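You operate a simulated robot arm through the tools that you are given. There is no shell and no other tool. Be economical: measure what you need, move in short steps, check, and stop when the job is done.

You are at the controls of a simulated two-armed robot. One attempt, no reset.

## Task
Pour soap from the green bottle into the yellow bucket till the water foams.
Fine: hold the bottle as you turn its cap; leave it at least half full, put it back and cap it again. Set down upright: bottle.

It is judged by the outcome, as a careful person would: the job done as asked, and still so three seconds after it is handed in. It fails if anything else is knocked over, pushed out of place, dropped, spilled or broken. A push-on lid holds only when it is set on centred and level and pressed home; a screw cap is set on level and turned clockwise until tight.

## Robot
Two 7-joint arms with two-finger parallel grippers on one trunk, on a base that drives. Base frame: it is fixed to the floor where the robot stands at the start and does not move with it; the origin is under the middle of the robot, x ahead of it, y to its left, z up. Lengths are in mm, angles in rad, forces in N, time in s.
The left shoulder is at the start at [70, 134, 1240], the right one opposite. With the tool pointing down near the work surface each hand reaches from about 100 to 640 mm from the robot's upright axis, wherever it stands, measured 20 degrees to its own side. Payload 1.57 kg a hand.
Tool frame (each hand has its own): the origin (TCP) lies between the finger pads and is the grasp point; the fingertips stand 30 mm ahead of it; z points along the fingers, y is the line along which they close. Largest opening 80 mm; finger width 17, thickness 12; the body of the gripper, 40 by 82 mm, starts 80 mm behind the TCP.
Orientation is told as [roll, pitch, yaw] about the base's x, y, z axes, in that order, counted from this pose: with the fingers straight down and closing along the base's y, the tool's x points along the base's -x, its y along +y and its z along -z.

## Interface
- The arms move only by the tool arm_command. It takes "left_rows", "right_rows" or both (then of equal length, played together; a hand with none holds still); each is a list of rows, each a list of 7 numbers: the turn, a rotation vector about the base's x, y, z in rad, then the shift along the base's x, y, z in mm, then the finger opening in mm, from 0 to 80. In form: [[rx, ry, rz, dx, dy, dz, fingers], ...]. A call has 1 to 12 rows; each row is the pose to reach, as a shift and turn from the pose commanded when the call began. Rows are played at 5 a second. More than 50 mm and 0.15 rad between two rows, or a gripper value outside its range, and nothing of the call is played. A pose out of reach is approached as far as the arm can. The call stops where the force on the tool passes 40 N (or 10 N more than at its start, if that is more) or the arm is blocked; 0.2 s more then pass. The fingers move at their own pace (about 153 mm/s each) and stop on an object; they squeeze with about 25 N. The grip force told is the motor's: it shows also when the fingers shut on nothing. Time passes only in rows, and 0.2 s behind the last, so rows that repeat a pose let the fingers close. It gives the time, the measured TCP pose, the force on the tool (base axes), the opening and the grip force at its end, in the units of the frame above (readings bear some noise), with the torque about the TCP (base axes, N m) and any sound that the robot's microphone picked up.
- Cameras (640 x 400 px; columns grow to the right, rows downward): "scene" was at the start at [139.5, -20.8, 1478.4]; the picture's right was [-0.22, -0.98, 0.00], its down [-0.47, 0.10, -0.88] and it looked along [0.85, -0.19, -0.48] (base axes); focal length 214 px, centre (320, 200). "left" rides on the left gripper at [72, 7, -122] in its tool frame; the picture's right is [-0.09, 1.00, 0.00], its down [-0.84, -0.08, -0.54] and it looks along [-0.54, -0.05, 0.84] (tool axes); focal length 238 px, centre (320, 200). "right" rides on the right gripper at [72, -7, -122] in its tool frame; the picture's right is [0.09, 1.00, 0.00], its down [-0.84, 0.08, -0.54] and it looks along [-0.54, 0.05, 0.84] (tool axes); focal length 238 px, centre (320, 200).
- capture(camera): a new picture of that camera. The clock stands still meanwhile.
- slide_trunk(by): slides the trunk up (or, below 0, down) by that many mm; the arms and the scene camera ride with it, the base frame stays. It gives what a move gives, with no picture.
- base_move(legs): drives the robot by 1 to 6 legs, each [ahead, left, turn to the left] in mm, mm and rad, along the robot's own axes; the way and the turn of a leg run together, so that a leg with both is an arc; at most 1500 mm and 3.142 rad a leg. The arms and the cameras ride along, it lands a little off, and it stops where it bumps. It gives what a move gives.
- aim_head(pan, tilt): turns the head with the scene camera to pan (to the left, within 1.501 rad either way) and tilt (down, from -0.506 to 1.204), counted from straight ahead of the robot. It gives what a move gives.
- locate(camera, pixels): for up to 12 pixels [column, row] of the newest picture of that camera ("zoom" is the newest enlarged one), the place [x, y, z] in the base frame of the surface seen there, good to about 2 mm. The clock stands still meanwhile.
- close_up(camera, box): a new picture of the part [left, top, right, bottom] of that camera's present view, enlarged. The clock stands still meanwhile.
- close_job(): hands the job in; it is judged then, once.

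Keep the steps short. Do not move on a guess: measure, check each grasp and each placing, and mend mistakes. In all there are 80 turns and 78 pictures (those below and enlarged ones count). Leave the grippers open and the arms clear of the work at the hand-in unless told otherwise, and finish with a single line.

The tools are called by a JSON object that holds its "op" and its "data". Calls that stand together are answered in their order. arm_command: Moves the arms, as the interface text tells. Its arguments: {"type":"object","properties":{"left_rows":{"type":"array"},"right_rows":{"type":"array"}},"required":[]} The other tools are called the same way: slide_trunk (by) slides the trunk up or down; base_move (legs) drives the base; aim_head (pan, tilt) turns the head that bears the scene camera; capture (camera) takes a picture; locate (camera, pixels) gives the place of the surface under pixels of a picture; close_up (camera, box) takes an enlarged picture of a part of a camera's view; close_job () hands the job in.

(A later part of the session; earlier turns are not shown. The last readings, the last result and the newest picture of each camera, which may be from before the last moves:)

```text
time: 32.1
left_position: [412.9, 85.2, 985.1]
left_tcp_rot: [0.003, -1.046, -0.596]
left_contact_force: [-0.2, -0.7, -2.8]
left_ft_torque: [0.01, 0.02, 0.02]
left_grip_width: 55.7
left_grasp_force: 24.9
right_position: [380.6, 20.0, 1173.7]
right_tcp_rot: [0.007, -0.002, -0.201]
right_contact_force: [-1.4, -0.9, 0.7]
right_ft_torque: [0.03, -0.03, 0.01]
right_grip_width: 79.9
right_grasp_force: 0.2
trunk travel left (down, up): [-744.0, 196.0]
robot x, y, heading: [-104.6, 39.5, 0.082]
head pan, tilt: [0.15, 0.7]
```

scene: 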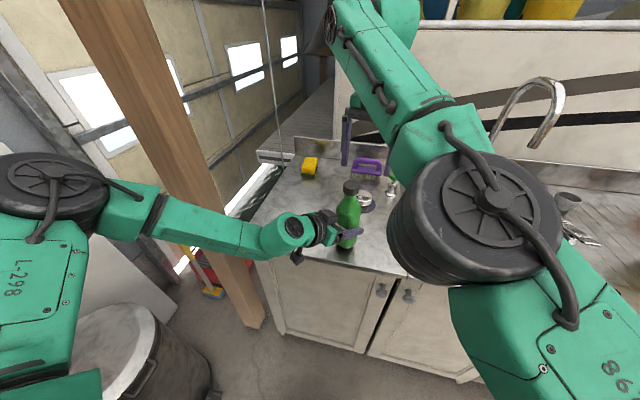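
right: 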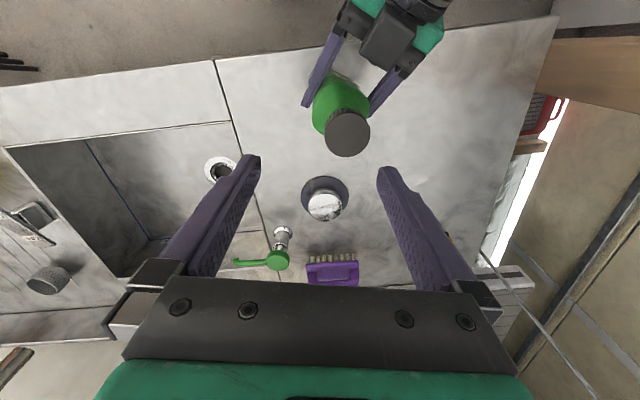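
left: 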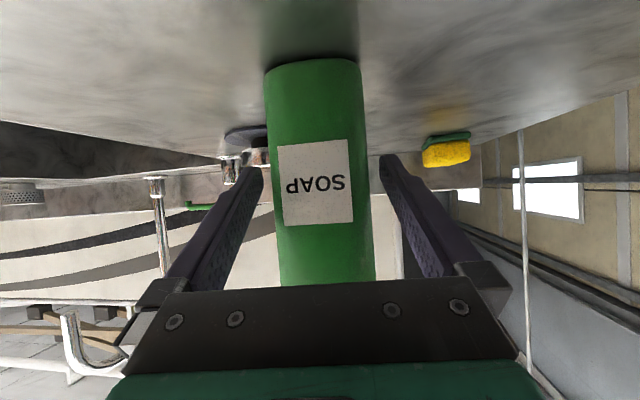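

It tracks now: (381,20,1174) reached cleanly. I'll continue to above the cap.

{"op": "arm_command", "data": {"right_rows": [[0, 0, 0, 9, 16, -3, 80], [0, 0, 0, 18, 32, -6, 80], [0, 0, 0, 27, 48, -9, 80], [0, 0, 0, 35, 63, -15, 80], [0, 0, 0, 35, 63, -15, 80]]}}

{"op": "capture", "data": {"camera": "right"}}

```text
time: 33.3
left_position: [415.0, 85.7, 984.3]
left_tcp_rot: [-0.002, -1.044, -0.594]
left_contact_force: [-0.8, 0.1, -3.9]
left_ft_torque: [0.03, 0.01, 0.0]
left_grip_width: 55.8
left_grasp_force: 24.1
right_position: [416.9, 83.4, 1157.2]
right_tcp_rot: [0.002, 0.002, -0.2]
right_contact_force: [0.1, 0.4, 0.9]
right_ft_torque: [-0.01, 0.02, 0.02]
right_grip_width: 80.0
right_grasp_force: 0.1
trunk travel left (down, up): [-744.0, 196.0]
robot x, y, heading: [-108.6, 33.4, 0.085]
head pan, tilt: [0.15, 0.7]
```

```text
46 pictures are left
```

right: 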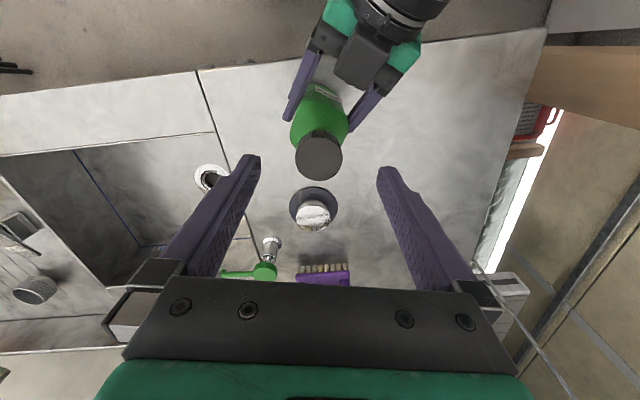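

Reached. I'll measure the cap centre in this picture before descending.

{"op": "locate", "data": {"camera": "right", "pixels": [[319, 157], [299, 158], [340, 158], [319, 140], [319, 175]]}}

```text
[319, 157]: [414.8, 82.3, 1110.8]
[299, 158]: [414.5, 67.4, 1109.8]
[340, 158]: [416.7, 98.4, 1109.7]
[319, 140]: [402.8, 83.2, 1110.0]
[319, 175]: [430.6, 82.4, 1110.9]
```

The cap is centred at (416,83), top 1110, and the hand is right above it. I'll descend to TCP z≈1118 while pre-turning to yaw −0.8, then close.

{"op": "arm_command", "data": {"right_rows": [[0, 0, -0.14, 0, 0, 0, 80], [0, 0, -0.28, 0, 0, 0, 80], [0, 0, -0.42, 0, 0, 0, 80], [0, 0, -0.56, 0, 0, -10, 80], [0, 0, -0.6, 0, 0, -25, 80], [0, 0, -0.6, 0, 0, -39, 80], [0, 0, -0.6, 0, 0, -39, 80]]}}

{"op": "capture", "data": {"camera": "right"}}

```text
time: 34.9
left_position: [415.2, 85.5, 982.9]
left_tcp_rot: [-0.002, -1.046, -0.591]
left_contact_force: [-0.3, 0.0, -2.5]
left_ft_torque: [0.02, 0.01, 0.03]
left_grip_width: 55.7
left_grasp_force: 24.8
right_position: [418.5, 85.3, 1116.2]
right_tcp_rot: [0.002, -0.001, -0.8]
right_contact_force: [0.3, 1.1, 0.0]
right_ft_torque: [0.0, 0.0, 0.0]
right_grip_width: 80.1
right_grasp_force: 0.1
trunk travel left (down, up): [-744.0, 196.0]
robot x, y, heading: [-108.7, 37.5, 0.08]
head pan, tilt: [0.15, 0.7]
```

```text
45 pictures are left
```

right: 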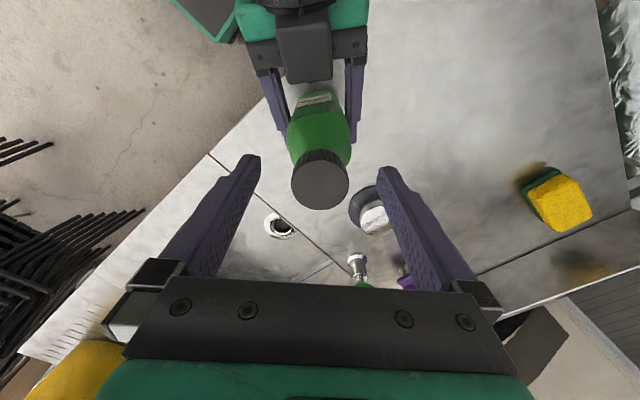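

The cap sits centred between the fingers. Closing on it.

{"op": "arm_command", "data": {"right_rows": [[0, 0, 0, -1, -1, 0, 50], [0, 0, 0, -1, -1, 0, 35], [0, 0, 0, -1, -1, 0, 15], [0, 0, 0, -1, -1, 0, 15]]}}

```text
time: 35.9
left_position: [415.7, 84.8, 983.4]
left_tcp_rot: [-0.002, -1.045, -0.593]
left_contact_force: [-5.2, -5.2, -3.5]
left_ft_torque: [0.52, -0.61, -0.04]
left_grip_width: 55.5
left_grasp_force: 25.0
right_position: [417.3, 83.8, 1116.7]
right_tcp_rot: [0.002, 0.001, -0.8]
right_contact_force: [5.1, 4.0, -0.8]
right_ft_torque: [0.14, -0.2, 0.01]
right_grip_width: 34.4
right_grasp_force: 24.9
trunk travel left (down, up): [-744.0, 196.0]
robot x, y, heading: [-104.7, 36.4, 0.082]
head pan, tilt: [0.15, 0.7]
```

The cap is gripped at 34.4 mm. Now a counter-clockwise turn of about 1.5 rad, with a tiny lateral ease and slight lift.

{"op": "arm_command", "data": {"right_rows": [[0, 0, 0.14, 0.7, 0.7, 0, 15], [0, 0, 0.28, 0.7, 0.7, 0.1, 15], [0, 0, 0.42, 0.7, 0.7, 0.2, 15], [0, 0, 0.56, 0.7, 0.7, 0.3, 15], [0, 0, 0.7, 0.7, 0.7, 0.4, 15], [0, 0, 0.84, 0.7, 0.7, 0.5, 15], [0, 0, 0.98, 0.7, 0.7, 0.6, 15], [0, 0, 1.12, 0.7, 0.7, 0.7, 15], [0, 0, 1.26, 0.7, 0.7, 0.8, 15], [0, 0, 1.4, 0.7, 0.7, 0.9, 15], [0, 0, 1.54, 0.7, 0.7, 1, 15]]}}

{"op": "close_up", "data": {"camera": "scene", "box": [280, 130, 400, 250]}}

```text
time: 38.3
left_position: [416.1, 85.9, 983.2]
left_tcp_rot: [-0.004, -1.046, -0.591]
left_contact_force: [0.2, 9.9, -0.4]
left_ft_torque: [-0.78, -0.16, 0.07]
left_grip_width: 55.6
left_grasp_force: 25.0
right_position: [417.9, 84.6, 1118.8]
right_tcp_rot: [0.002, 0.002, 0.74]
right_contact_force: [0.3, -9.4, -3.0]
right_ft_torque: [-0.4, 0.19, -0.06]
right_grip_width: 34.5
right_grasp_force: 24.8
trunk travel left (down, up): [-744.0, 196.0]
robot x, y, heading: [-106.7, 40.6, 0.083]
head pan, tilt: [0.15, 0.7]
```

```text
3.33 times, centred on (340, 190) of scene
```

zoom: 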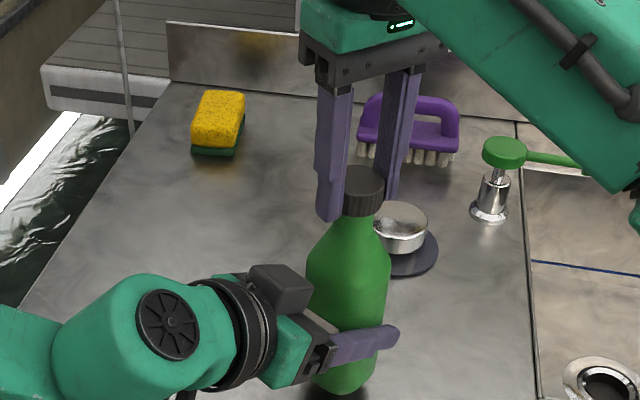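

It turned smoothly with little torque. I'll continue turning another 1.5 rad, easing 1 mm in −y and lifting slightly.

{"op": "arm_command", "data": {"right_rows": [[0, 0, 0.14, 0, -1, 0.1, 15], [0, 0, 0.28, 0, -1, 0.2, 15], [0, 0, 0.42, 0, -1, 0.3, 15], [0, 0, 0.56, 0, -1, 0.4, 15], [0, 0, 0.7, 0, -1, 0.5, 15], [0, 0, 0.84, 0, -1, 0.6, 15], [0, 0, 0.98, 0, -1, 0.7, 15], [0, 0, 1.12, 0, -1, 0.8, 15], [0, 0, 1.26, 0, -1, 0.9, 15], [0, 0, 1.4, 0, -1, 1.0, 15], [0, 0, 1.54, 0, -1, 1.1, 15]]}}

{"op": "close_up", "data": {"camera": "scene", "box": [280, 130, 400, 250]}}

```text
time: 40.7
left_position: [415.5, 85.4, 982.9]
left_tcp_rot: [-0.004, -1.045, -0.593]
left_contact_force: [-6.0, 0.1, 0.6]
left_ft_torque: [-0.03, -0.64, 0.02]
left_grip_width: 55.3
left_grasp_force: 24.7
right_position: [419.1, 83.9, 1119.5]
right_tcp_rot: [0.002, 0.002, 2.285]
right_contact_force: [5.2, -0.5, -4.6]
right_ft_torque: [-0.06, -0.1, -0.01]
right_grip_width: 33.9
right_grasp_force: 25.0
trunk travel left (down, up): [-744.0, 196.0]
robot x, y, heading: [-110.0, 37.0, 0.081]
head pan, tilt: [0.15, 0.7]
```

```text
3.33 times, centred on (340, 190) of scene
```

zoom: 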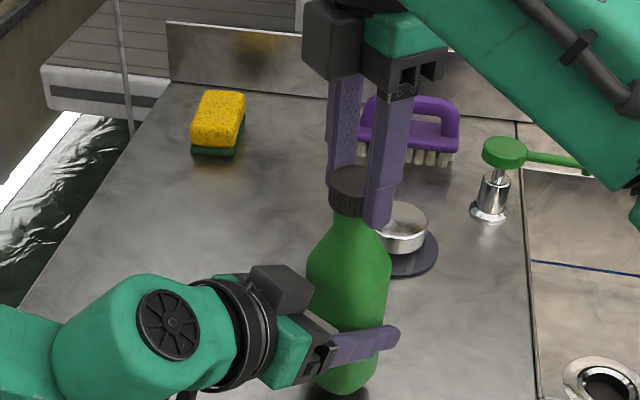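

It's still threaded, with about 4.6 N holding it down after 3.1 rad. I'll continue another 0.84 rad without extra lift, if the wrist allows.

{"op": "arm_command", "data": {"right_rows": [[0, 0, 0.14, -0.8, 0, 0, 15], [0, 0, 0.28, -0.8, 0, 0, 15], [0, 0, 0.42, -0.8, 0, 0, 15], [0, 0, 0.56, -0.8, 0, 0, 15], [0, 0, 0.7, -0.8, 0, 0, 15], [0, 0, 0.84, -0.8, 0, 0, 15]]}}

```text
time: 42.1
left_position: [415.4, 84.8, 983.8]
left_tcp_rot: [-0.003, -1.047, -0.592]
left_contact_force: [-5.5, -6.6, -2.5]
left_ft_torque: [0.91, -0.41, 0.01]
left_grip_width: 55.8
left_grasp_force: 25.1
right_position: [416.8, 85.1, 1119.7]
right_tcp_rot: [0.003, 0.0, 3.123]
right_contact_force: [6.7, 6.0, -0.7]
right_ft_torque: [-0.08, -0.29, -0.01]
right_grip_width: 33.7
right_grasp_force: 25.4
trunk travel left (down, up): [-744.0, 196.0]
robot x, y, heading: [-107.8, 38.0, 0.085]
head pan, tilt: [0.15, 0.7]
```

{"op": "arm_command", "data": {"right_rows": [[0, 0, 0.14, 0.7, 0.7, 0, 15], [0, 0, 0.28, 0.7, 0.7, 0, 15], [0, 0, 0.42, 0.7, 0.7, 0, 15], [0, 0, 0.56, 0.7, 0.7, 0, 15], [0, 0, 0.7, 0.7, 0.7, 0, 15], [0, 0, 0.84, 0.7, 0.7, 0, 15], [0, 0, 0.98, 0.7, 0.7, 0, 15], [0, 0, 1.12, 0.7, 0.7, 0, 15]]}}

{"op": "close_up", "data": {"camera": "scene", "box": [280, 130, 400, 250]}}

```text
time: 43.9
left_position: [415.9, 86.0, 983.0]
left_tcp_rot: [-0.004, -1.046, -0.589]
left_contact_force: [1.7, -2.6, -3.0]
left_ft_torque: [0.27, 0.06, 0.04]
left_grip_width: 56.0
left_grasp_force: 24.4
right_position: [416.6, 83.0, 1118.2]
right_tcp_rot: [0.002, 0.001, -2.18]
right_contact_force: [-0.9, 2.3, -0.9]
right_ft_torque: [0.03, 0.04, -0.02]
right_grip_width: 33.6
right_grasp_force: 24.9
right hand out of reach, approached as far as the arm can: row 8
trunk travel left (down, up): [-744.0, 196.0]
robot x, y, heading: [-107.6, 37.7, 0.082]
head pan, tilt: [0.15, 0.7]
```

```text
3.33 times, centred on (340, 190) of scene
```

zoom: 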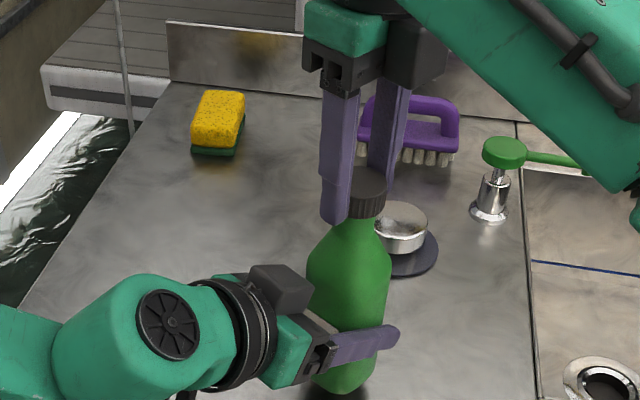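

I've turned about 4.9 rad and the wrist limit is reached. I'll test-lift 3 mm to feel whether the cap is free.

{"op": "arm_command", "data": {"right_rows": [[0, 0, 0, 0, 0, 1.5, 15], [0, 0, 0, 0, 0, 3, 15]]}}

```text
time: 44.5
left_position: [415.5, 86.2, 983.2]
left_tcp_rot: [-0.005, -1.046, -0.593]
left_contact_force: [0.1, -2.8, -1.3]
left_ft_torque: [0.2, 0.04, 0.0]
left_grip_width: 55.7
left_grasp_force: 24.8
right_position: [417.4, 84.1, 1122.9]
right_tcp_rot: [0.001, 0.001, -2.182]
right_contact_force: [-0.6, 1.9, -1.2]
right_ft_torque: [0.01, -0.02, -0.03]
right_grip_width: 33.5
right_grasp_force: 24.7
trunk travel left (down, up): [-744.0, 196.0]
robot x, y, heading: [-108.5, 38.2, 0.087]
head pan, tilt: [0.15, 0.7]
```

Almost no resistance. I'll lift 25 mm more and look.

{"op": "arm_command", "data": {"right_rows": [[0, 0, 0, 0, 0, 4, 15], [0, 0, 0, 0, 0, 10, 15], [0, 0, 0, 0, 0, 18, 15], [0, 0, 0, 0, 0, 26, 15]]}}

{"op": "close_up", "data": {"camera": "scene", "box": [280, 130, 400, 250]}}

```text
time: 45.5
left_position: [415.9, 85.4, 983.2]
left_tcp_rot: [-0.005, -1.046, -0.591]
left_contact_force: [-0.6, 0.0, -3.6]
left_ft_torque: [0.01, 0.01, 0.01]
left_grip_width: 55.6
left_grasp_force: 25.0
right_position: [416.7, 81.9, 1139.3]
right_tcp_rot: [0.002, 0.0, -2.185]
right_contact_force: [0.1, -0.3, -0.1]
right_ft_torque: [-0.01, -0.02, 0.0]
right_grip_width: 33.5
right_grasp_force: 25.0
right hand out of reach, approached as far as the arm can: row 3, 4
trunk travel left (down, up): [-744.0, 196.0]
robot x, y, heading: [-107.7, 43.4, 0.081]
head pan, tilt: [0.15, 0.7]
```

```text
3.33 times, centred on (340, 190) of scene
```

zoom: 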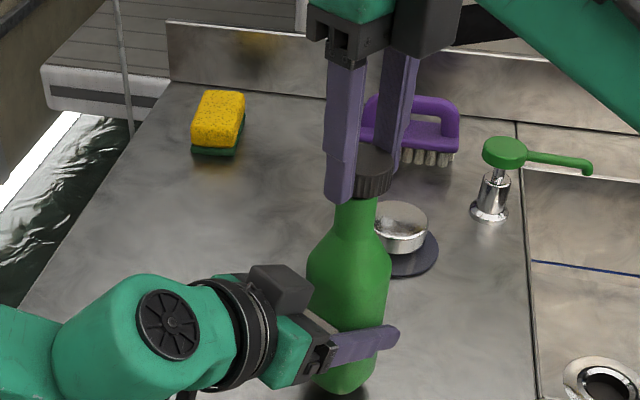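

The cap is off the threads: the left hand feels only the bottle's weight, 3.6 N. To clear the neck I'll lower the bottle 12 mm, then draw the cap hand back to the right.

{"op": "arm_command", "data": {"left_rows": [[0, 0, 0, 0, 0, -6, 30], [0, 0, 0, 0, 0, -12, 30], [0, 0, 0, 0, 0, -12, 30]]}}

{"op": "close_up", "data": {"camera": "scene", "box": [300, 140, 390, 230]}}

```text
time: 46.3
left_position: [414.8, 86.4, 970.8]
left_tcp_rot: [-0.004, -1.043, -0.592]
left_contact_force: [0.5, 0.0, -3.5]
left_ft_torque: [0.02, 0.02, 0.02]
left_grip_width: 55.4
left_grasp_force: 24.8
right_position: [416.1, 82.9, 1139.1]
right_tcp_rot: [0.002, 0.001, -2.185]
right_contact_force: [0.6, -0.1, 0.1]
right_ft_torque: [-0.01, -0.01, 0.0]
right_grip_width: 33.5
right_grasp_force: 24.3
trunk travel left (down, up): [-744.0, 196.0]
robot x, y, heading: [-109.5, 37.5, 0.085]
head pan, tilt: [0.15, 0.7]
```

```text
4.44 times, centred on (345, 185) of scene
```

zoom: 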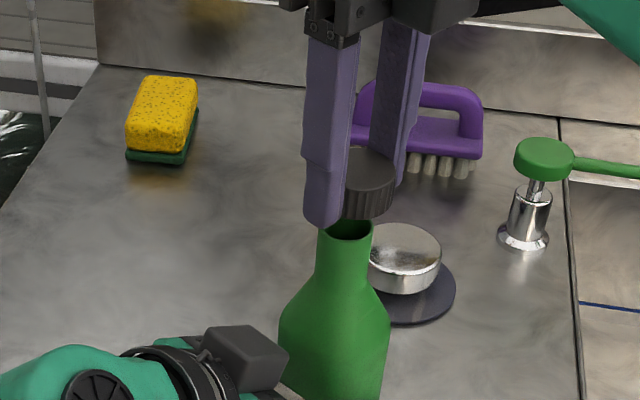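

The mouth and cap are now clearly apart. I'll draw the cap hand back and to the right, keeping its turned wrist since tightening goes the other way.

{"op": "arm_command", "data": {"right_rows": [[0, 0, 0, -8, -20, 2, 15], [0, 0, -0.1, -15, -45, 4, 15], [0, 0, -0.2, -25, -70, 6, 15], [0, 0, -0.3, -35, -95, 8, 15], [0, 0, -0.3, -45, -120, 10, 15], [0, 0, -0.3, -45, -120, 10, 15]]}}

{"op": "capture", "data": {"camera": "scene"}}

```text
time: 47.7
left_position: [415.8, 85.2, 971.2]
left_tcp_rot: [-0.005, -1.045, -0.59]
left_contact_force: [1.1, -1.0, -4.6]
left_ft_torque: [0.01, -0.02, -0.02]
left_grip_width: 55.7
left_grasp_force: 24.4
right_position: [371.0, -36.8, 1148.9]
right_tcp_rot: [0.0, -0.001, -2.482]
right_contact_force: [0.2, -0.1, -0.1]
right_ft_torque: [-0.01, -0.01, -0.01]
right_grip_width: 33.5
right_grasp_force: 24.0
trunk travel left (down, up): [-744.0, 196.0]
robot x, y, heading: [-107.9, 39.6, 0.083]
head pan, tilt: [0.15, 0.7]
```

```text
39 pictures are left
```

scene: 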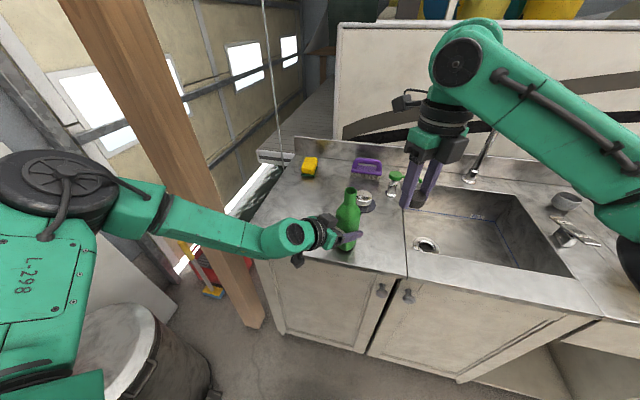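

Both hands are clear. I'll raise the trunk 160 mm and the bottle 40 mm more, so everything passes above the bucket rim at 1068.

{"op": "slide_trunk", "data": {"by": 160}}

{"op": "arm_command", "data": {"left_rows": [[0, 0, 0, 0, 0, 10, 30], [0, 0, 0, 0, 0, 25, 30], [0, 0, 0, 0, 0, 40, 30], [0, 0, 0, 0, 0, 40, 30]]}}

{"op": "base_move", "data": {"legs": [[-20, 0, -0.083], [0, -450, 0]]}}

{"op": "aim_head", "data": {"pan": -0.5, "tilt": 0.75}}

{"op": "capture", "data": {"camera": "scene"}}

```text
time: 49.5
left_position: [416.4, 85.4, 1131.3]
left_tcp_rot: [-0.002, -1.046, -0.591]
left_contact_force: [0.1, 0.9, -3.6]
left_ft_torque: [0.01, 0.02, -0.01]
left_grip_width: 55.6
left_grasp_force: 24.9
right_position: [371.6, -38.5, 1308.6]
right_tcp_rot: [0.003, 0.0, -2.481]
right_contact_force: [0.3, -0.6, -0.2]
right_ft_torque: [0.0, -0.02, -0.01]
right_grip_width: 33.3
right_grasp_force: 25.6
trunk travel left (down, up): [-904.0, 36.0]
robot x, y, heading: [-105.7, 38.6, 0.084]
head pan, tilt: [0.15, 0.7]
```

```text
time: 50.5
left_position: [414.8, 85.8, 1171.4]
left_tcp_rot: [-0.004, -1.047, -0.591]
left_contact_force: [0.1, -0.9, -3.1]
left_ft_torque: [0.0, 0.02, -0.02]
left_grip_width: 55.7
left_grasp_force: 24.4
right_position: [371.0, -36.2, 1309.7]
right_tcp_rot: [0.003, 0.002, -2.483]
right_contact_force: [0.1, 1.3, -0.8]
right_ft_torque: [0.02, -0.01, 0.05]
right_grip_width: 33.3
right_grasp_force: 24.9
trunk travel left (down, up): [-904.0, 36.0]
robot x, y, heading: [-108.5, 40.4, 0.087]
head pan, tilt: [0.15, 0.7]
```

```text
time: 53.7
left_position: [397.0, -404.3, 1171.4]
left_tcp_rot: [-0.006, -1.049, -0.673]
left_contact_force: [0.5, 0.0, -3.2]
left_ft_torque: [0.0, 0.01, 0.01]
left_grip_width: 55.8
left_grasp_force: 24.5
right_position: [342.5, -521.7, 1309.3]
right_tcp_rot: [0.002, -0.001, -2.568]
right_contact_force: [-0.1, 0.3, -0.2]
right_ft_torque: [0.0, -0.01, 0.02]
right_grip_width: 33.3
right_grasp_force: 24.4
trunk travel left (down, up): [-904.0, 36.0]
robot x, y, heading: [-127.7, -409.7, -0.002]
head pan, tilt: [0.15, 0.7]
```

```text
time: 54.7
left_position: [398.3, -404.3, 1171.4]
left_tcp_rot: [-0.003, -1.045, -0.676]
left_contact_force: [-1.3, 0.4, -3.0]
left_ft_torque: [0.0, -0.03, 0.01]
left_grip_width: 55.6
left_grasp_force: 25.1
right_position: [342.2, -523.4, 1310.2]
right_tcp_rot: [0.001, 0.001, -2.565]
right_contact_force: [0.5, -1.0, 0.4]
right_ft_torque: [0.03, -0.02, 0.04]
right_grip_width: 33.4
right_grasp_force: 24.5
trunk travel left (down, up): [-904.0, 36.0]
robot x, y, heading: [-128.3, -409.3, 0.003]
head pan, tilt: [-0.499, 0.75]
```

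```text
38 pictures are left
```

scene: 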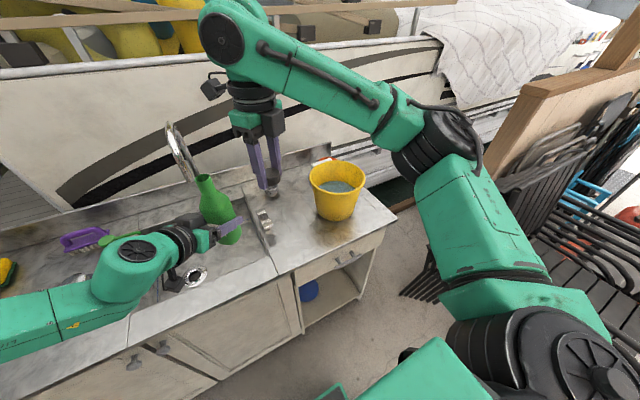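

The bucket is visible with water in it. Chairs and a wooden frame stand to the right, so I'll measure them and the rim before driving further.

{"op": "locate", "data": {"camera": "scene", "pixels": [[520, 110], [495, 190], [415, 295], [560, 250], [465, 150], [540, 260], [310, 176], [365, 180], [337, 162], [335, 195], [337, 185], [322, 180]]}}

{"op": "close_up", "data": {"camera": "scene", "box": [290, 140, 390, 230]}}

```text
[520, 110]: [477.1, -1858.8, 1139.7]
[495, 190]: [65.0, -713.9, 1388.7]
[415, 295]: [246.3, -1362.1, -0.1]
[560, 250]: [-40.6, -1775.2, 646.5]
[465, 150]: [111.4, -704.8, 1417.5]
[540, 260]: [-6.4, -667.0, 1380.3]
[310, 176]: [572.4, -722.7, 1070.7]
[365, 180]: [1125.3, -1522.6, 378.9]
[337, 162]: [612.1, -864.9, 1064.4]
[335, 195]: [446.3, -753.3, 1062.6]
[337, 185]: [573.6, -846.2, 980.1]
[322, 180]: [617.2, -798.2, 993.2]
```

```text
4.44 times, centred on (340, 185) of scene
```

zoom: 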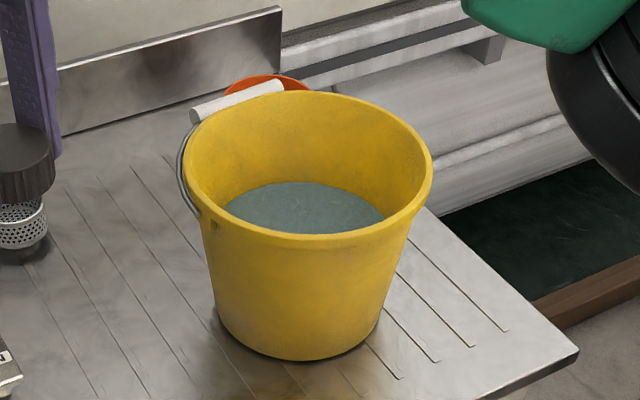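

Rim centre (530,-805), radius about 100, and everything carried is above z 1100. I'll drive 495 mm right, then 55 mm ahead, so the bottle stands right-front of the bucket and can be tipped toward its centre.

{"op": "base_move", "data": {"legs": [[0, -495, 0], [55, 0, 0]]}}

{"op": "aim_head", "data": {"pan": 0.1, "tilt": 0.75}}

{"op": "capture", "data": {"camera": "scene"}}

```text
time: 58.2
left_position: [442.7, -890.8, 1176.0]
left_tcp_rot: [0.006, -1.051, -0.681]
left_contact_force: [-1.6, 0.5, -2.7]
left_ft_torque: [0.01, 0.0, 0.03]
left_grip_width: 55.7
left_grasp_force: 25.1
right_position: [386.9, -1011.2, 1312.7]
right_tcp_rot: [0.007, 0.007, -2.563]
right_contact_force: [-1.2, 0.1, -0.2]
right_ft_torque: [-0.03, -0.13, 0.02]
right_grip_width: 33.5
right_grasp_force: 24.7
trunk travel left (down, up): [-904.0, 36.0]
robot x, y, heading: [-73.2, -895.0, 0.001]
head pan, tilt: [-0.499, 0.75]
```

```text
time: 59.2
left_position: [454.0, -892.1, 1168.9]
left_tcp_rot: [-0.006, -1.043, -0.67]
left_contact_force: [0.6, -0.6, -2.4]
left_ft_torque: [-0.04, 0.0, 0.0]
left_grip_width: 55.5
left_grasp_force: 24.7
right_position: [399.5, -1011.9, 1308.0]
right_tcp_rot: [0.002, -0.002, -2.563]
right_contact_force: [0.6, -0.7, -0.2]
right_ft_torque: [-0.04, -0.03, -0.01]
right_grip_width: 33.3
right_grasp_force: 25.1
trunk travel left (down, up): [-904.0, 36.0]
robot x, y, heading: [-70.9, -897.1, 0.002]
head pan, tilt: [0.099, 0.75]
```

```text
36 pictures are left
```

scene: 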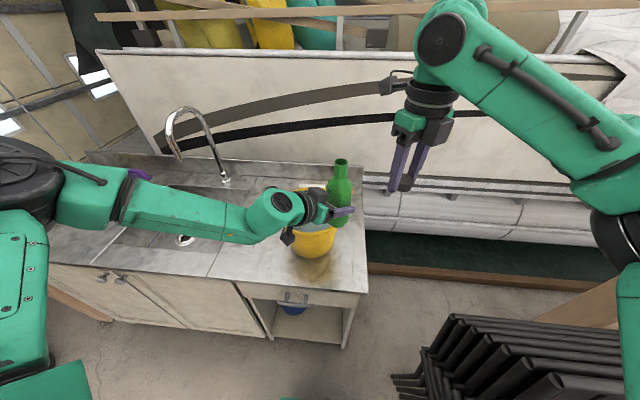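

Positioned at (454,-892,1171). I'll tip the bottle toward the bucket centre 0.6 rad first, below the pouring angle, to check the wrist follows.

{"op": "arm_command", "data": {"left_rows": [[-0.114, 0.09, 0, 0, 0, 0, 30], [-0.228, 0.18, 0, 0, 0, 0, 30], [-0.342, 0.27, 0, 0, 0, 0, 30], [-0.456, 0.36, 0, 0, 0, 0, 30], [-0.456, 0.36, 0, 0, 0, 0, 30]]}}

{"op": "close_up", "data": {"camera": "scene", "box": [250, 140, 390, 270]}}

```text
time: 60.4
left_position: [456.9, -893.9, 1183.1]
left_tcp_rot: [-0.591, -0.889, -0.195]
left_contact_force: [0.0, 0.6, -3.4]
left_ft_torque: [0.02, 0.01, -0.05]
left_grip_width: 55.7
left_grasp_force: 25.0
left hand out of reach, approached as far as the arm can: row 3, 4, 5
right_position: [398.5, -1012.4, 1308.7]
right_tcp_rot: [0.001, -0.001, -2.564]
right_contact_force: [0.0, 0.1, 1.2]
right_ft_torque: [0.01, 0.0, 0.02]
right_grip_width: 33.4
right_grasp_force: 24.9
trunk travel left (down, up): [-904.0, 36.0]
robot x, y, heading: [-75.6, -900.8, 0.0]
head pan, tilt: [0.099, 0.75]
```

```text
3.08 times, centred on (320, 205) of scene
```

zoom: 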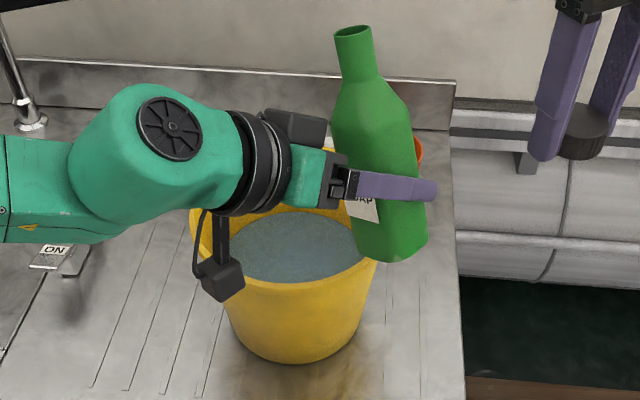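

The wrist stops at about 0.37 rad that way. Judging from the other hand's range, this hand rolls much further in the opposite sense, with the mouth tipping right. I'll set the bottle upright again first.

{"op": "arm_command", "data": {"left_rows": [[0.078, -0.093, 0, 0, 0, 0, 30], [0.157, -0.187, 0, 0, 0, 0, 30], [0.235, -0.28, 0, 0, 0, 0, 30], [0.235, -0.28, 0, 0, 0, 0, 30]]}}

{"op": "base_move", "data": {"legs": [[0, 145, 0], [45, 0, 0]]}}

{"op": "capture", "data": {"camera": "scene"}}

```text
time: 61.4
left_position: [458.2, -894.8, 1182.6]
left_tcp_rot: [0.006, -1.048, -0.692]
left_contact_force: [0.5, 0.4, -2.6]
left_ft_torque: [0.05, 0.02, -0.05]
left_grip_width: 55.5
left_grasp_force: 25.2
right_position: [397.1, -1012.6, 1309.0]
right_tcp_rot: [0.001, 0.001, -2.564]
right_contact_force: [0.6, 0.4, -0.2]
right_ft_torque: [0.02, 0.0, -0.01]
right_grip_width: 33.6
right_grasp_force: 25.0
trunk travel left (down, up): [-904.0, 36.0]
robot x, y, heading: [-73.3, -895.5, 0.001]
head pan, tilt: [0.099, 0.75]
```

```text
time: 63.2
left_position: [491.8, -749.8, 1187.3]
left_tcp_rot: [0.016, -1.053, -0.7]
left_contact_force: [-1.3, 0.5, -2.5]
left_ft_torque: [0.03, -0.02, 0.03]
left_grip_width: 55.6
left_grasp_force: 25.3
right_position: [430.8, -868.2, 1313.5]
right_tcp_rot: [0.005, 0.008, -2.562]
right_contact_force: [-0.1, 0.4, 0.2]
right_ft_torque: [0.02, -0.09, 0.0]
right_grip_width: 33.4
right_grasp_force: 25.1
trunk travel left (down, up): [-904.0, 36.0]
robot x, y, heading: [-30.5, -751.0, 0.001]
head pan, tilt: [0.099, 0.75]
```

```text
34 pictures are left
```

scene: 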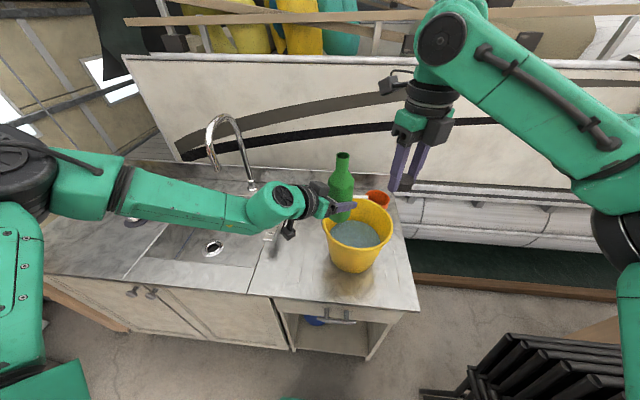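

I'll move the right hand away from the pour zone and bring the left hand to about (560,-692) with yaw −0.35, still upright.

{"op": "arm_command", "data": {"left_rows": [[0, 0, 0.085, 15, 15, 0, 30], [0, 0, 0.17, 30, 29, 0, 30], [0, 0, 0.255, 45, 44, 0, 30], [0, 0, 0.34, 58, 58, 0, 30], [0, 0, 0.34, 58, 58, 0, 30]], "right_rows": [[0, 0, 0, -10, -20, 0, 15], [0, 0, 0, -20, -45, 0, 15], [0, 0, 0, -30, -70, 0, 15], [0, 0, 0, -40, -95, 0, 15], [0, 0, 0, -40, -95, 0, 15]]}}

```text
time: 64.4
left_position: [559.7, -689.8, 1184.5]
left_tcp_rot: [0.004, -1.049, -0.347]
left_contact_force: [-0.1, 0.2, -2.7]
left_ft_torque: [-0.01, 0.0, -0.02]
left_grip_width: 55.5
left_grasp_force: 25.1
right_position: [400.9, -960.6, 1309.6]
right_tcp_rot: [0.004, 0.001, -2.562]
right_contact_force: [-0.4, 0.0, -0.2]
right_ft_torque: [0.03, -0.01, -0.02]
right_grip_width: 33.4
right_grasp_force: 25.0
trunk travel left (down, up): [-904.0, 36.0]
robot x, y, heading: [-29.9, -751.6, 0.005]
head pan, tilt: [0.099, 0.75]
```

Reached exactly. Now I'll tip 0.58 rad the other way, mouth toward the bucket centre.

{"op": "arm_command", "data": {"left_rows": [[0.136, -0.049, 0, 0, 0, 0, 30], [0.273, -0.099, 0, 0, 0, 0, 30], [0.409, -0.148, 0, 0, 0, 0, 30], [0.545, -0.197, 0, 0, 0, 0, 30], [0.545, -0.197, 0, 0, 0, 0, 30]]}}

{"op": "close_up", "data": {"camera": "scene", "box": [270, 130, 420, 280]}}

```text
time: 65.6
left_position: [553.2, -680.3, 1189.5]
left_tcp_rot: [0.923, -0.809, -1.11]
left_contact_force: [0.9, 0.9, -3.0]
left_ft_torque: [0.03, 0.01, -0.01]
left_grip_width: 55.4
left_grasp_force: 24.7
left hand out of reach, approached as far as the arm can: row 4, 5
right_position: [401.2, -961.3, 1308.6]
right_tcp_rot: [0.0, 0.003, -2.56]
right_contact_force: [0.0, -0.9, 0.5]
right_ft_torque: [-0.02, -0.02, 0.01]
right_grip_width: 33.6
right_grasp_force: 25.0
trunk travel left (down, up): [-904.0, 36.0]
robot x, y, heading: [-29.5, -752.5, 0.007]
head pan, tilt: [0.099, 0.75]
```

```text
2.67 times, centred on (345, 205) of scene
```

zoom: 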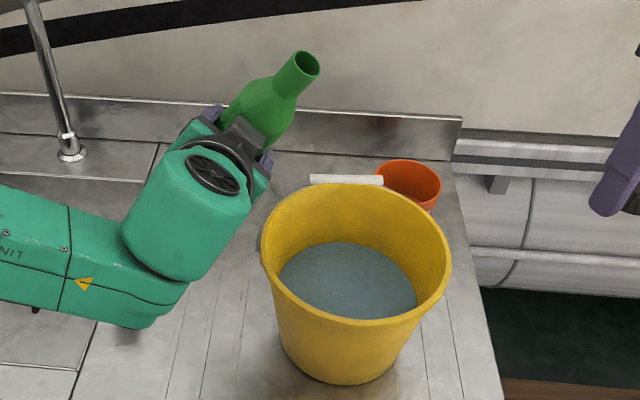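

The orientation is as commanded (0.58 rad toward the bucket), but the arm is folding up, so the position is off by about 10 mm. I'll back the base 80 mm and reach forward the same amount.

{"op": "base_move", "data": {"legs": [[-80, 0, 0]]}}

{"op": "arm_command", "data": {"left_rows": [[0, 0, 0, 22, -2, 0, 30], [0, 0, 0, 44, -5, 0, 30], [0, 0, 0, 66, -8, 0, 30], [0, 0, 0, 86, -10, 0, 30], [0, 0, 0, 86, -10, 0, 30]]}}

```text
time: 66.7
left_position: [483.9, -680.3, 1184.8]
left_tcp_rot: [0.91, -0.807, -1.101]
left_contact_force: [0.7, -0.5, -3.7]
left_ft_torque: [0.05, -0.01, -0.01]
left_grip_width: 55.2
left_grasp_force: 25.1
right_position: [331.9, -960.7, 1305.4]
right_tcp_rot: [-0.002, -0.006, -2.564]
right_contact_force: [0.0, 0.0, -0.4]
right_ft_torque: [0.0, 0.07, -0.04]
right_grip_width: 33.5
right_grasp_force: 25.2
trunk travel left (down, up): [-904.0, 36.0]
robot x, y, heading: [-106.2, -753.4, 0.001]
head pan, tilt: [0.099, 0.75]
```

```text
time: 67.9
left_position: [531.0, -655.0, 1206.6]
left_tcp_rot: [0.919, -0.811, -1.108]
left_contact_force: [0.3, -0.3, -3.4]
left_ft_torque: [0.03, 0.01, 0.02]
left_grip_width: 55.2
left_grasp_force: 24.7
left hand out of reach, approached as far as the arm can: row 1, 2, 3, 4, 5
right_position: [324.3, -961.7, 1309.0]
right_tcp_rot: [0.002, 0.0, -2.562]
right_contact_force: [0.0, 0.2, -0.1]
right_ft_torque: [-0.01, 0.02, -0.01]
right_grip_width: 33.3
right_grasp_force: 25.3
trunk travel left (down, up): [-904.0, 36.0]
robot x, y, heading: [-105.4, -750.1, -0.0]
head pan, tilt: [0.099, 0.75]
```

At the limit the arm wants the hand pointing more to the right. I'll yaw the tilted bottle −0.6 rad about the vertical and shift right, then bring the base forward again. The mouth stays over the bucket.

{"op": "arm_command", "data": {"left_rows": [[0, 0, -0.12, 0, -5, 0, 30], [0, 0, -0.24, 0, -15, 0, 30], [0, 0, -0.36, 0, -30, 0, 30], [0, 0, -0.48, 0, -45, 0, 30], [0, 0, -0.6, 0, -60, 0, 30], [0, 0, -0.6, 0, -60, -15, 30], [0, 0, -0.6, 0, -60, -15, 30]]}}

{"op": "base_move", "data": {"legs": [[85, 0, 0]]}}

```text
time: 69.5
left_position: [515.2, -720.4, 1200.8]
left_tcp_rot: [0.933, -0.822, -1.699]
left_contact_force: [-0.5, 0.9, -3.4]
left_ft_torque: [0.0, 0.0, 0.02]
left_grip_width: 55.6
left_grasp_force: 24.2
left hand out of reach, approached as far as the arm can: row 5, 6, 7
right_position: [323.2, -960.0, 1308.7]
right_tcp_rot: [0.0, 0.0, -2.563]
right_contact_force: [0.7, -0.3, -0.2]
right_ft_torque: [-0.01, 0.04, -0.01]
right_grip_width: 33.4
right_grasp_force: 24.8
trunk travel left (down, up): [-904.0, 36.0]
robot x, y, heading: [-112.7, -753.7, -0.001]
head pan, tilt: [0.099, 0.75]
```

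```text
time: 70.6
left_position: [589.8, -720.6, 1205.8]
left_tcp_rot: [0.943, -0.825, -1.706]
left_contact_force: [0.0, -0.4, -2.9]
left_ft_torque: [0.04, 0.0, 0.06]
left_grip_width: 55.7
left_grasp_force: 24.4
right_position: [398.0, -961.5, 1312.1]
right_tcp_rot: [0.006, 0.007, -2.561]
right_contact_force: [0.3, -1.3, 0.5]
right_ft_torque: [0.01, -0.07, -0.01]
right_grip_width: 33.3
right_grasp_force: 25.0
trunk travel left (down, up): [-904.0, 36.0]
robot x, y, heading: [-25.1, -748.7, 0.001]
head pan, tilt: [0.099, 0.75]
```

Each time the arm drifts upward at its limit, so it wants the hand higher relative to the shoulder. I'll raise the hand 100 mm and then lower the trunk 100 mm.

{"op": "arm_command", "data": {"left_rows": [[0, 0, 0, 0, 0, 25, 30], [0, 0, 0, 0, 0, 50, 30], [0, 0, 0, 0, 0, 75, 30], [0, 0, 0, 0, 0, 100, 30], [0, 0, 0, 0, 0, 100, 30]]}}

{"op": "capture", "data": {"camera": "scene"}}

```text
time: 71.8
left_position: [597.6, -720.6, 1302.9]
left_tcp_rot: [0.934, -0.824, -1.701]
left_contact_force: [-0.5, -0.6, -2.2]
left_ft_torque: [0.03, 0.01, 0.02]
left_grip_width: 55.4
left_grasp_force: 24.9
right_position: [404.8, -960.6, 1310.4]
right_tcp_rot: [0.004, 0.003, -2.56]
right_contact_force: [-0.8, -0.6, 0.6]
right_ft_torque: [-0.01, 0.0, -0.02]
right_grip_width: 33.5
right_grasp_force: 25.3
trunk travel left (down, up): [-904.0, 36.0]
robot x, y, heading: [-25.4, -752.0, 0.003]
head pan, tilt: [0.099, 0.75]
```

```text
32 pictures are left
```

scene: 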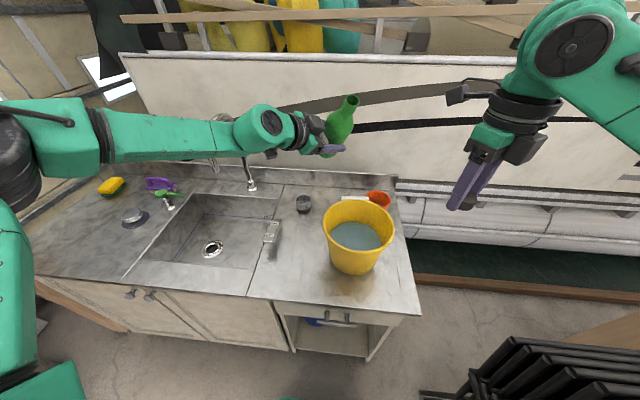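

That was fully reachable. Now the trunk goes down 110 mm.

{"op": "slide_trunk", "data": {"by": -110}}

{"op": "arm_command", "data": {"left_rows": [[0.022, -0.083, 0, 3, -3, 0, 30], [0.061, -0.166, 0, 6, -6, 0, 30], [0.061, -0.166, 0, 6, -6, 0, 30]]}}

```text
time: 73.2
left_position: [597.8, -719.5, 1191.4]
left_tcp_rot: [0.934, -0.824, -1.699]
left_contact_force: [0.5, 0.3, -2.5]
left_ft_torque: [0.03, 0.04, 0.04]
left_grip_width: 55.3
left_grasp_force: 25.4
right_position: [405.3, -960.9, 1198.5]
right_tcp_rot: [0.003, 0.003, -2.559]
right_contact_force: [-0.1, 0.5, 0.0]
right_ft_torque: [-0.04, 0.0, -0.01]
right_grip_width: 33.6
right_grasp_force: 24.4
trunk travel left (down, up): [-794.0, 146.0]
robot x, y, heading: [-24.9, -751.2, 0.012]
head pan, tilt: [0.099, 0.75]
```

```text
time: 74.0
left_position: [603.7, -724.8, 1191.8]
left_tcp_rot: [1.146, -0.729, -1.849]
left_contact_force: [1.2, -0.7, -3.4]
left_ft_torque: [0.03, 0.02, 0.02]
left_grip_width: 55.3
left_grasp_force: 24.8
right_position: [404.8, -960.4, 1199.2]
right_tcp_rot: [0.003, 0.002, -2.56]
right_contact_force: [-1.1, 0.2, -0.3]
right_ft_torque: [0.06, -0.02, 0.03]
right_grip_width: 33.4
right_grasp_force: 24.5
trunk travel left (down, up): [-794.0, 146.0]
robot x, y, heading: [-23.8, -753.8, 0.002]
head pan, tilt: [0.099, 0.75]
```

It tracks cleanly. Tilt is now 0.75 rad with the mouth at about (533,-769), over the bucket. I'll tilt another 0.29 rad and look for flow.

{"op": "arm_command", "data": {"left_rows": [[0.077, -0.123, 0, 5, -3, 0, 30], [0.155, -0.245, 0, 10, -6, 0, 30]]}}

{"op": "close_up", "data": {"camera": "scene", "box": [270, 100, 430, 280]}}

```text
time: 74.6
left_position: [615.4, -733.1, 1190.6]
left_tcp_rot: [1.365, -0.502, -1.977]
left_contact_force: [0.4, 0.7, -3.7]
left_ft_torque: [0.0, -0.04, 0.05]
left_grip_width: 55.3
left_grasp_force: 25.0
right_position: [406.7, -960.2, 1200.0]
right_tcp_rot: [0.003, 0.001, -2.561]
right_contact_force: [0.0, -0.2, 0.1]
right_ft_torque: [-0.01, 0.0, 0.0]
right_grip_width: 33.2
right_grasp_force: 25.1
trunk travel left (down, up): [-794.0, 146.0]
robot x, y, heading: [-28.1, -748.4, 0.0]
head pan, tilt: [0.099, 0.75]
```

```text
2.22 times, centred on (350, 190) of scene
```

zoom: 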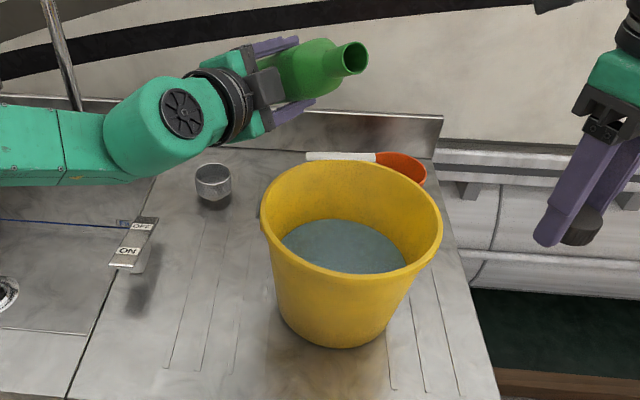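

No flow yet at 1.04 rad. I'll check where the mouth is.

{"op": "locate", "data": {"camera": "zoom", "pixels": [[355, 45], [342, 68], [366, 58], [340, 245], [300, 245]]}}

```text
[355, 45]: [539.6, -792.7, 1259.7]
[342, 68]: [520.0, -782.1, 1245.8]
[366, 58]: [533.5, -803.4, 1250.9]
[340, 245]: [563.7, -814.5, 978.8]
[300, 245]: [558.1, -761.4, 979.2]
```

The mouth is at about (530,-793,1250), centred over the bucket. I'll tilt 0.2 rad more.

{"op": "arm_command", "data": {"left_rows": [[0.053, -0.085, 0, 2, -1, 0, 30], [0.107, -0.169, 0, 4, -2, 0, 30]]}}

{"op": "close_up", "data": {"camera": "scene", "box": [290, 100, 420, 260]}}

```text
time: 75.2
left_position: [619.6, -733.4, 1190.2]
left_tcp_rot: [1.482, -0.334, -2.024]
left_contact_force: [0.7, -0.8, -2.3]
left_ft_torque: [0.04, -0.03, 0.01]
left_grip_width: 55.7
left_grasp_force: 24.8
right_position: [407.3, -961.1, 1198.7]
right_tcp_rot: [0.001, 0.0, -2.56]
right_contact_force: [-0.2, -0.1, -0.1]
right_ft_torque: [-0.03, 0.0, -0.01]
right_grip_width: 33.6
right_grasp_force: 24.7
trunk travel left (down, up): [-794.0, 146.0]
robot x, y, heading: [-27.2, -750.0, 0.005]
head pan, tilt: [0.099, 0.75]
```

```text
2.50 times, centred on (355, 180) of scene
```

zoom: 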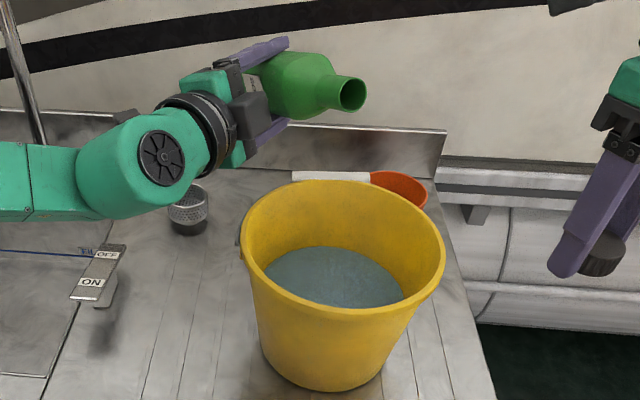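

Still no flow at 1.24 rad. Another 0.14 rad.

{"op": "arm_command", "data": {"left_rows": [[0.075, -0.118, 0, 2, -1, 0, 30]]}}

{"op": "close_up", "data": {"camera": "scene", "box": [290, 100, 420, 260]}}

```text
time: 75.6
left_position: [619.6, -733.9, 1191.1]
left_tcp_rot: [1.557, -0.213, -2.046]
left_contact_force: [-0.4, 0.3, -2.4]
left_ft_torque: [0.04, -0.04, -0.01]
left_grip_width: 55.5
left_grasp_force: 25.0
right_position: [405.4, -960.6, 1199.0]
right_tcp_rot: [0.002, 0.0, -2.562]
right_contact_force: [-0.2, 0.1, 0.2]
right_ft_torque: [0.01, -0.01, -0.04]
right_grip_width: 33.5
right_grasp_force: 25.0
trunk travel left (down, up): [-794.0, 146.0]
robot x, y, heading: [-23.6, -750.1, 0.002]
head pan, tilt: [0.099, 0.75]
```

```text
2.50 times, centred on (355, 180) of scene
```

zoom: 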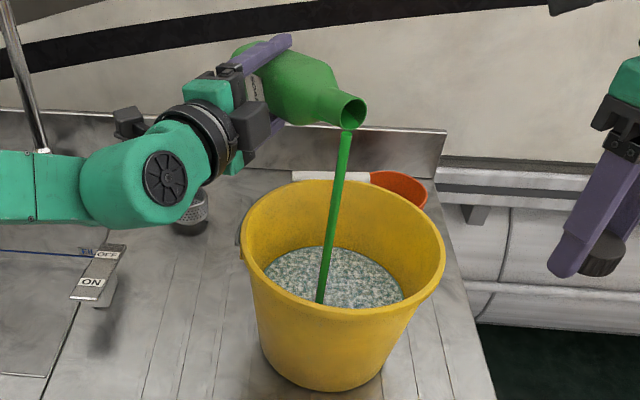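

Soap is pouring into the middle and foam is starting. I'll hold for one row and look.

{"op": "arm_command", "data": {"left_rows": [[0, 0, 0, 0, 0, 0, 30]]}}

{"op": "close_up", "data": {"camera": "scene", "box": [290, 100, 420, 260]}}

```text
time: 76.0
left_position: [620.2, -733.4, 1192.1]
left_tcp_rot: [1.557, -0.213, -2.046]
left_contact_force: [-0.5, -0.2, -3.5]
left_ft_torque: [0.01, 0.01, 0.01]
left_grip_width: 55.5
left_grasp_force: 25.2
right_position: [405.0, -960.6, 1199.6]
right_tcp_rot: [0.003, 0.0, -2.561]
right_contact_force: [-0.8, 0.8, 0.4]
right_ft_torque: [-0.03, 0.01, -0.02]
right_grip_width: 33.4
right_grasp_force: 25.7
trunk travel left (down, up): [-794.0, 146.0]
robot x, y, heading: [-23.6, -751.7, 0.006]
head pan, tilt: [0.099, 0.75]
```

```text
2.50 times, centred on (355, 180) of scene
```

zoom: 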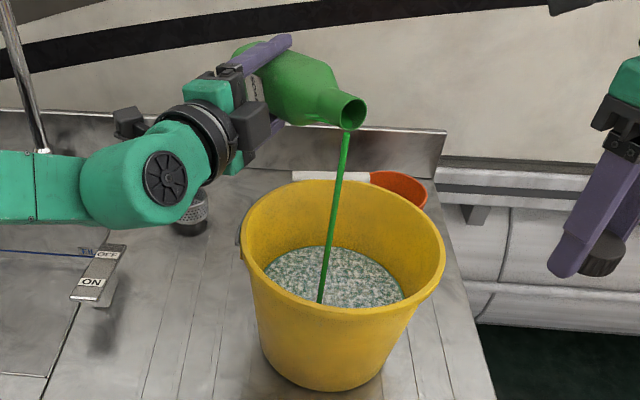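

The stream is thinning by itself at this angle and foam is increasing. I'll hold two more rows.

{"op": "arm_command", "data": {"left_rows": [[0, 0, 0, 0, 0, 0, 30], [0, 0, 0, 0, 0, 0, 30]]}}

{"op": "close_up", "data": {"camera": "scene", "box": [290, 100, 420, 260]}}

```text
time: 76.6
left_position: [619.9, -734.7, 1191.1]
left_tcp_rot: [1.558, -0.213, -2.047]
left_contact_force: [-1.0, -0.7, -3.2]
left_ft_torque: [0.03, 0.0, 0.0]
left_grip_width: 55.2
left_grasp_force: 25.2
right_position: [404.9, -959.3, 1200.2]
right_tcp_rot: [0.003, 0.0, -2.559]
right_contact_force: [-0.6, 0.0, 0.2]
right_ft_torque: [0.0, -0.03, 0.0]
right_grip_width: 33.4
right_grasp_force: 24.5
trunk travel left (down, up): [-794.0, 146.0]
robot x, y, heading: [-23.7, -747.8, 0.004]
head pan, tilt: [0.099, 0.75]
```

```text
2.50 times, centred on (355, 180) of scene
```

zoom: 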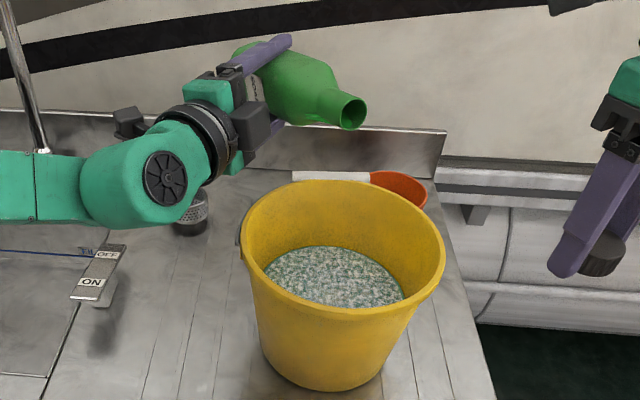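

The flow has stopped by itself and foam covers the water. I'll zoom in on the foam to judge it.

{"op": "close_up", "data": {"camera": "scene", "box": [335, 190, 380, 230]}}

```text
10.00 times, centred on (358, 210) of scene
```

zoom: 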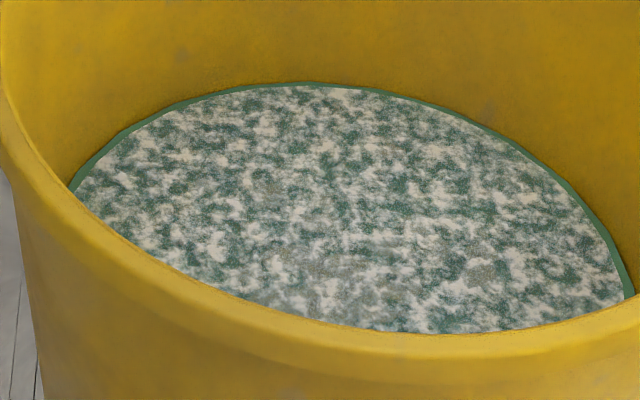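

The foam covers the surface but is still patchy. A slight extra tilt of 0.05 rad gives a bit more and still leaves well over half in the bottle.

{"op": "arm_command", "data": {"left_rows": [[0.027, -0.042, 0, 0, 0, 0, 30], [0.027, -0.042, 0, 0, 0, 0, 30]]}}

{"op": "close_up", "data": {"camera": "scene", "box": [320, 130, 400, 230]}}

```text
time: 77.2
left_position: [617.8, -733.2, 1193.4]
left_tcp_rot: [1.583, -0.169, -2.049]
left_contact_force: [-0.2, 0.9, -2.8]
left_ft_torque: [0.01, -0.02, -0.03]
left_grip_width: 55.6
left_grasp_force: 24.8
left hand out of reach, approached as far as the arm can: row 1, 2
right_position: [405.2, -960.6, 1199.5]
right_tcp_rot: [0.001, 0.002, -2.561]
right_contact_force: [0.1, 0.3, 0.0]
right_ft_torque: [0.0, 0.02, 0.03]
right_grip_width: 33.2
right_grasp_force: 25.2
trunk travel left (down, up): [-794.0, 146.0]
robot x, y, heading: [-25.0, -748.1, 0.006]
head pan, tilt: [0.099, 0.75]
```

```text
4.00 times, centred on (360, 180) of scene
```

zoom: 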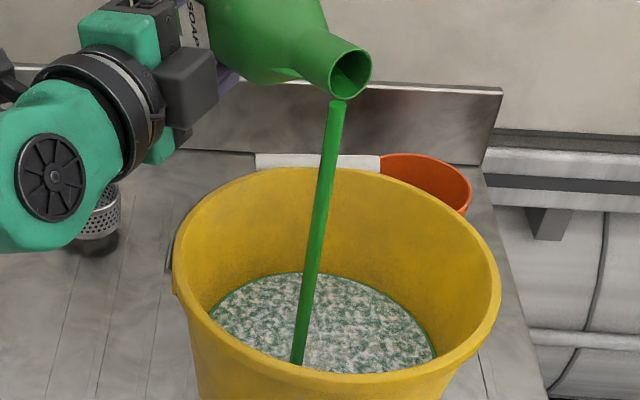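

It's flowing again. I'll tilt back 0.29 rad now to stop it and check the foam.

{"op": "arm_command", "data": {"left_rows": [[0, 0, 0, 0, 0, 0, 30], [-0.075, 0.118, 0, 0, 0, 0, 30], [-0.15, 0.237, 0, 0, 0, 0, 30], [-0.15, 0.237, 0, 0, 0, 0, 30]]}}

{"op": "close_up", "data": {"camera": "scene", "box": [320, 130, 400, 230]}}

```text
time: 78.2
left_position: [617.8, -732.6, 1192.3]
left_tcp_rot: [1.431, -0.411, -2.005]
left_contact_force: [0.8, 0.8, -2.8]
left_ft_torque: [0.02, -0.02, 0.01]
left_grip_width: 55.4
left_grasp_force: 25.3
right_position: [406.0, -960.8, 1199.4]
right_tcp_rot: [0.002, 0.0, -2.561]
right_contact_force: [-0.3, 0.2, 0.6]
right_ft_torque: [0.04, -0.01, 0.04]
right_grip_width: 33.2
right_grasp_force: 24.9
trunk travel left (down, up): [-794.0, 146.0]
robot x, y, heading: [-26.0, -748.8, 0.001]
head pan, tilt: [0.099, 0.75]
```

```text
4.00 times, centred on (360, 180) of scene
```

zoom: 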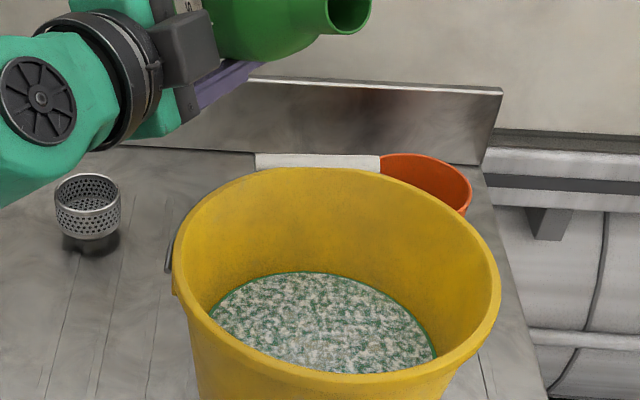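

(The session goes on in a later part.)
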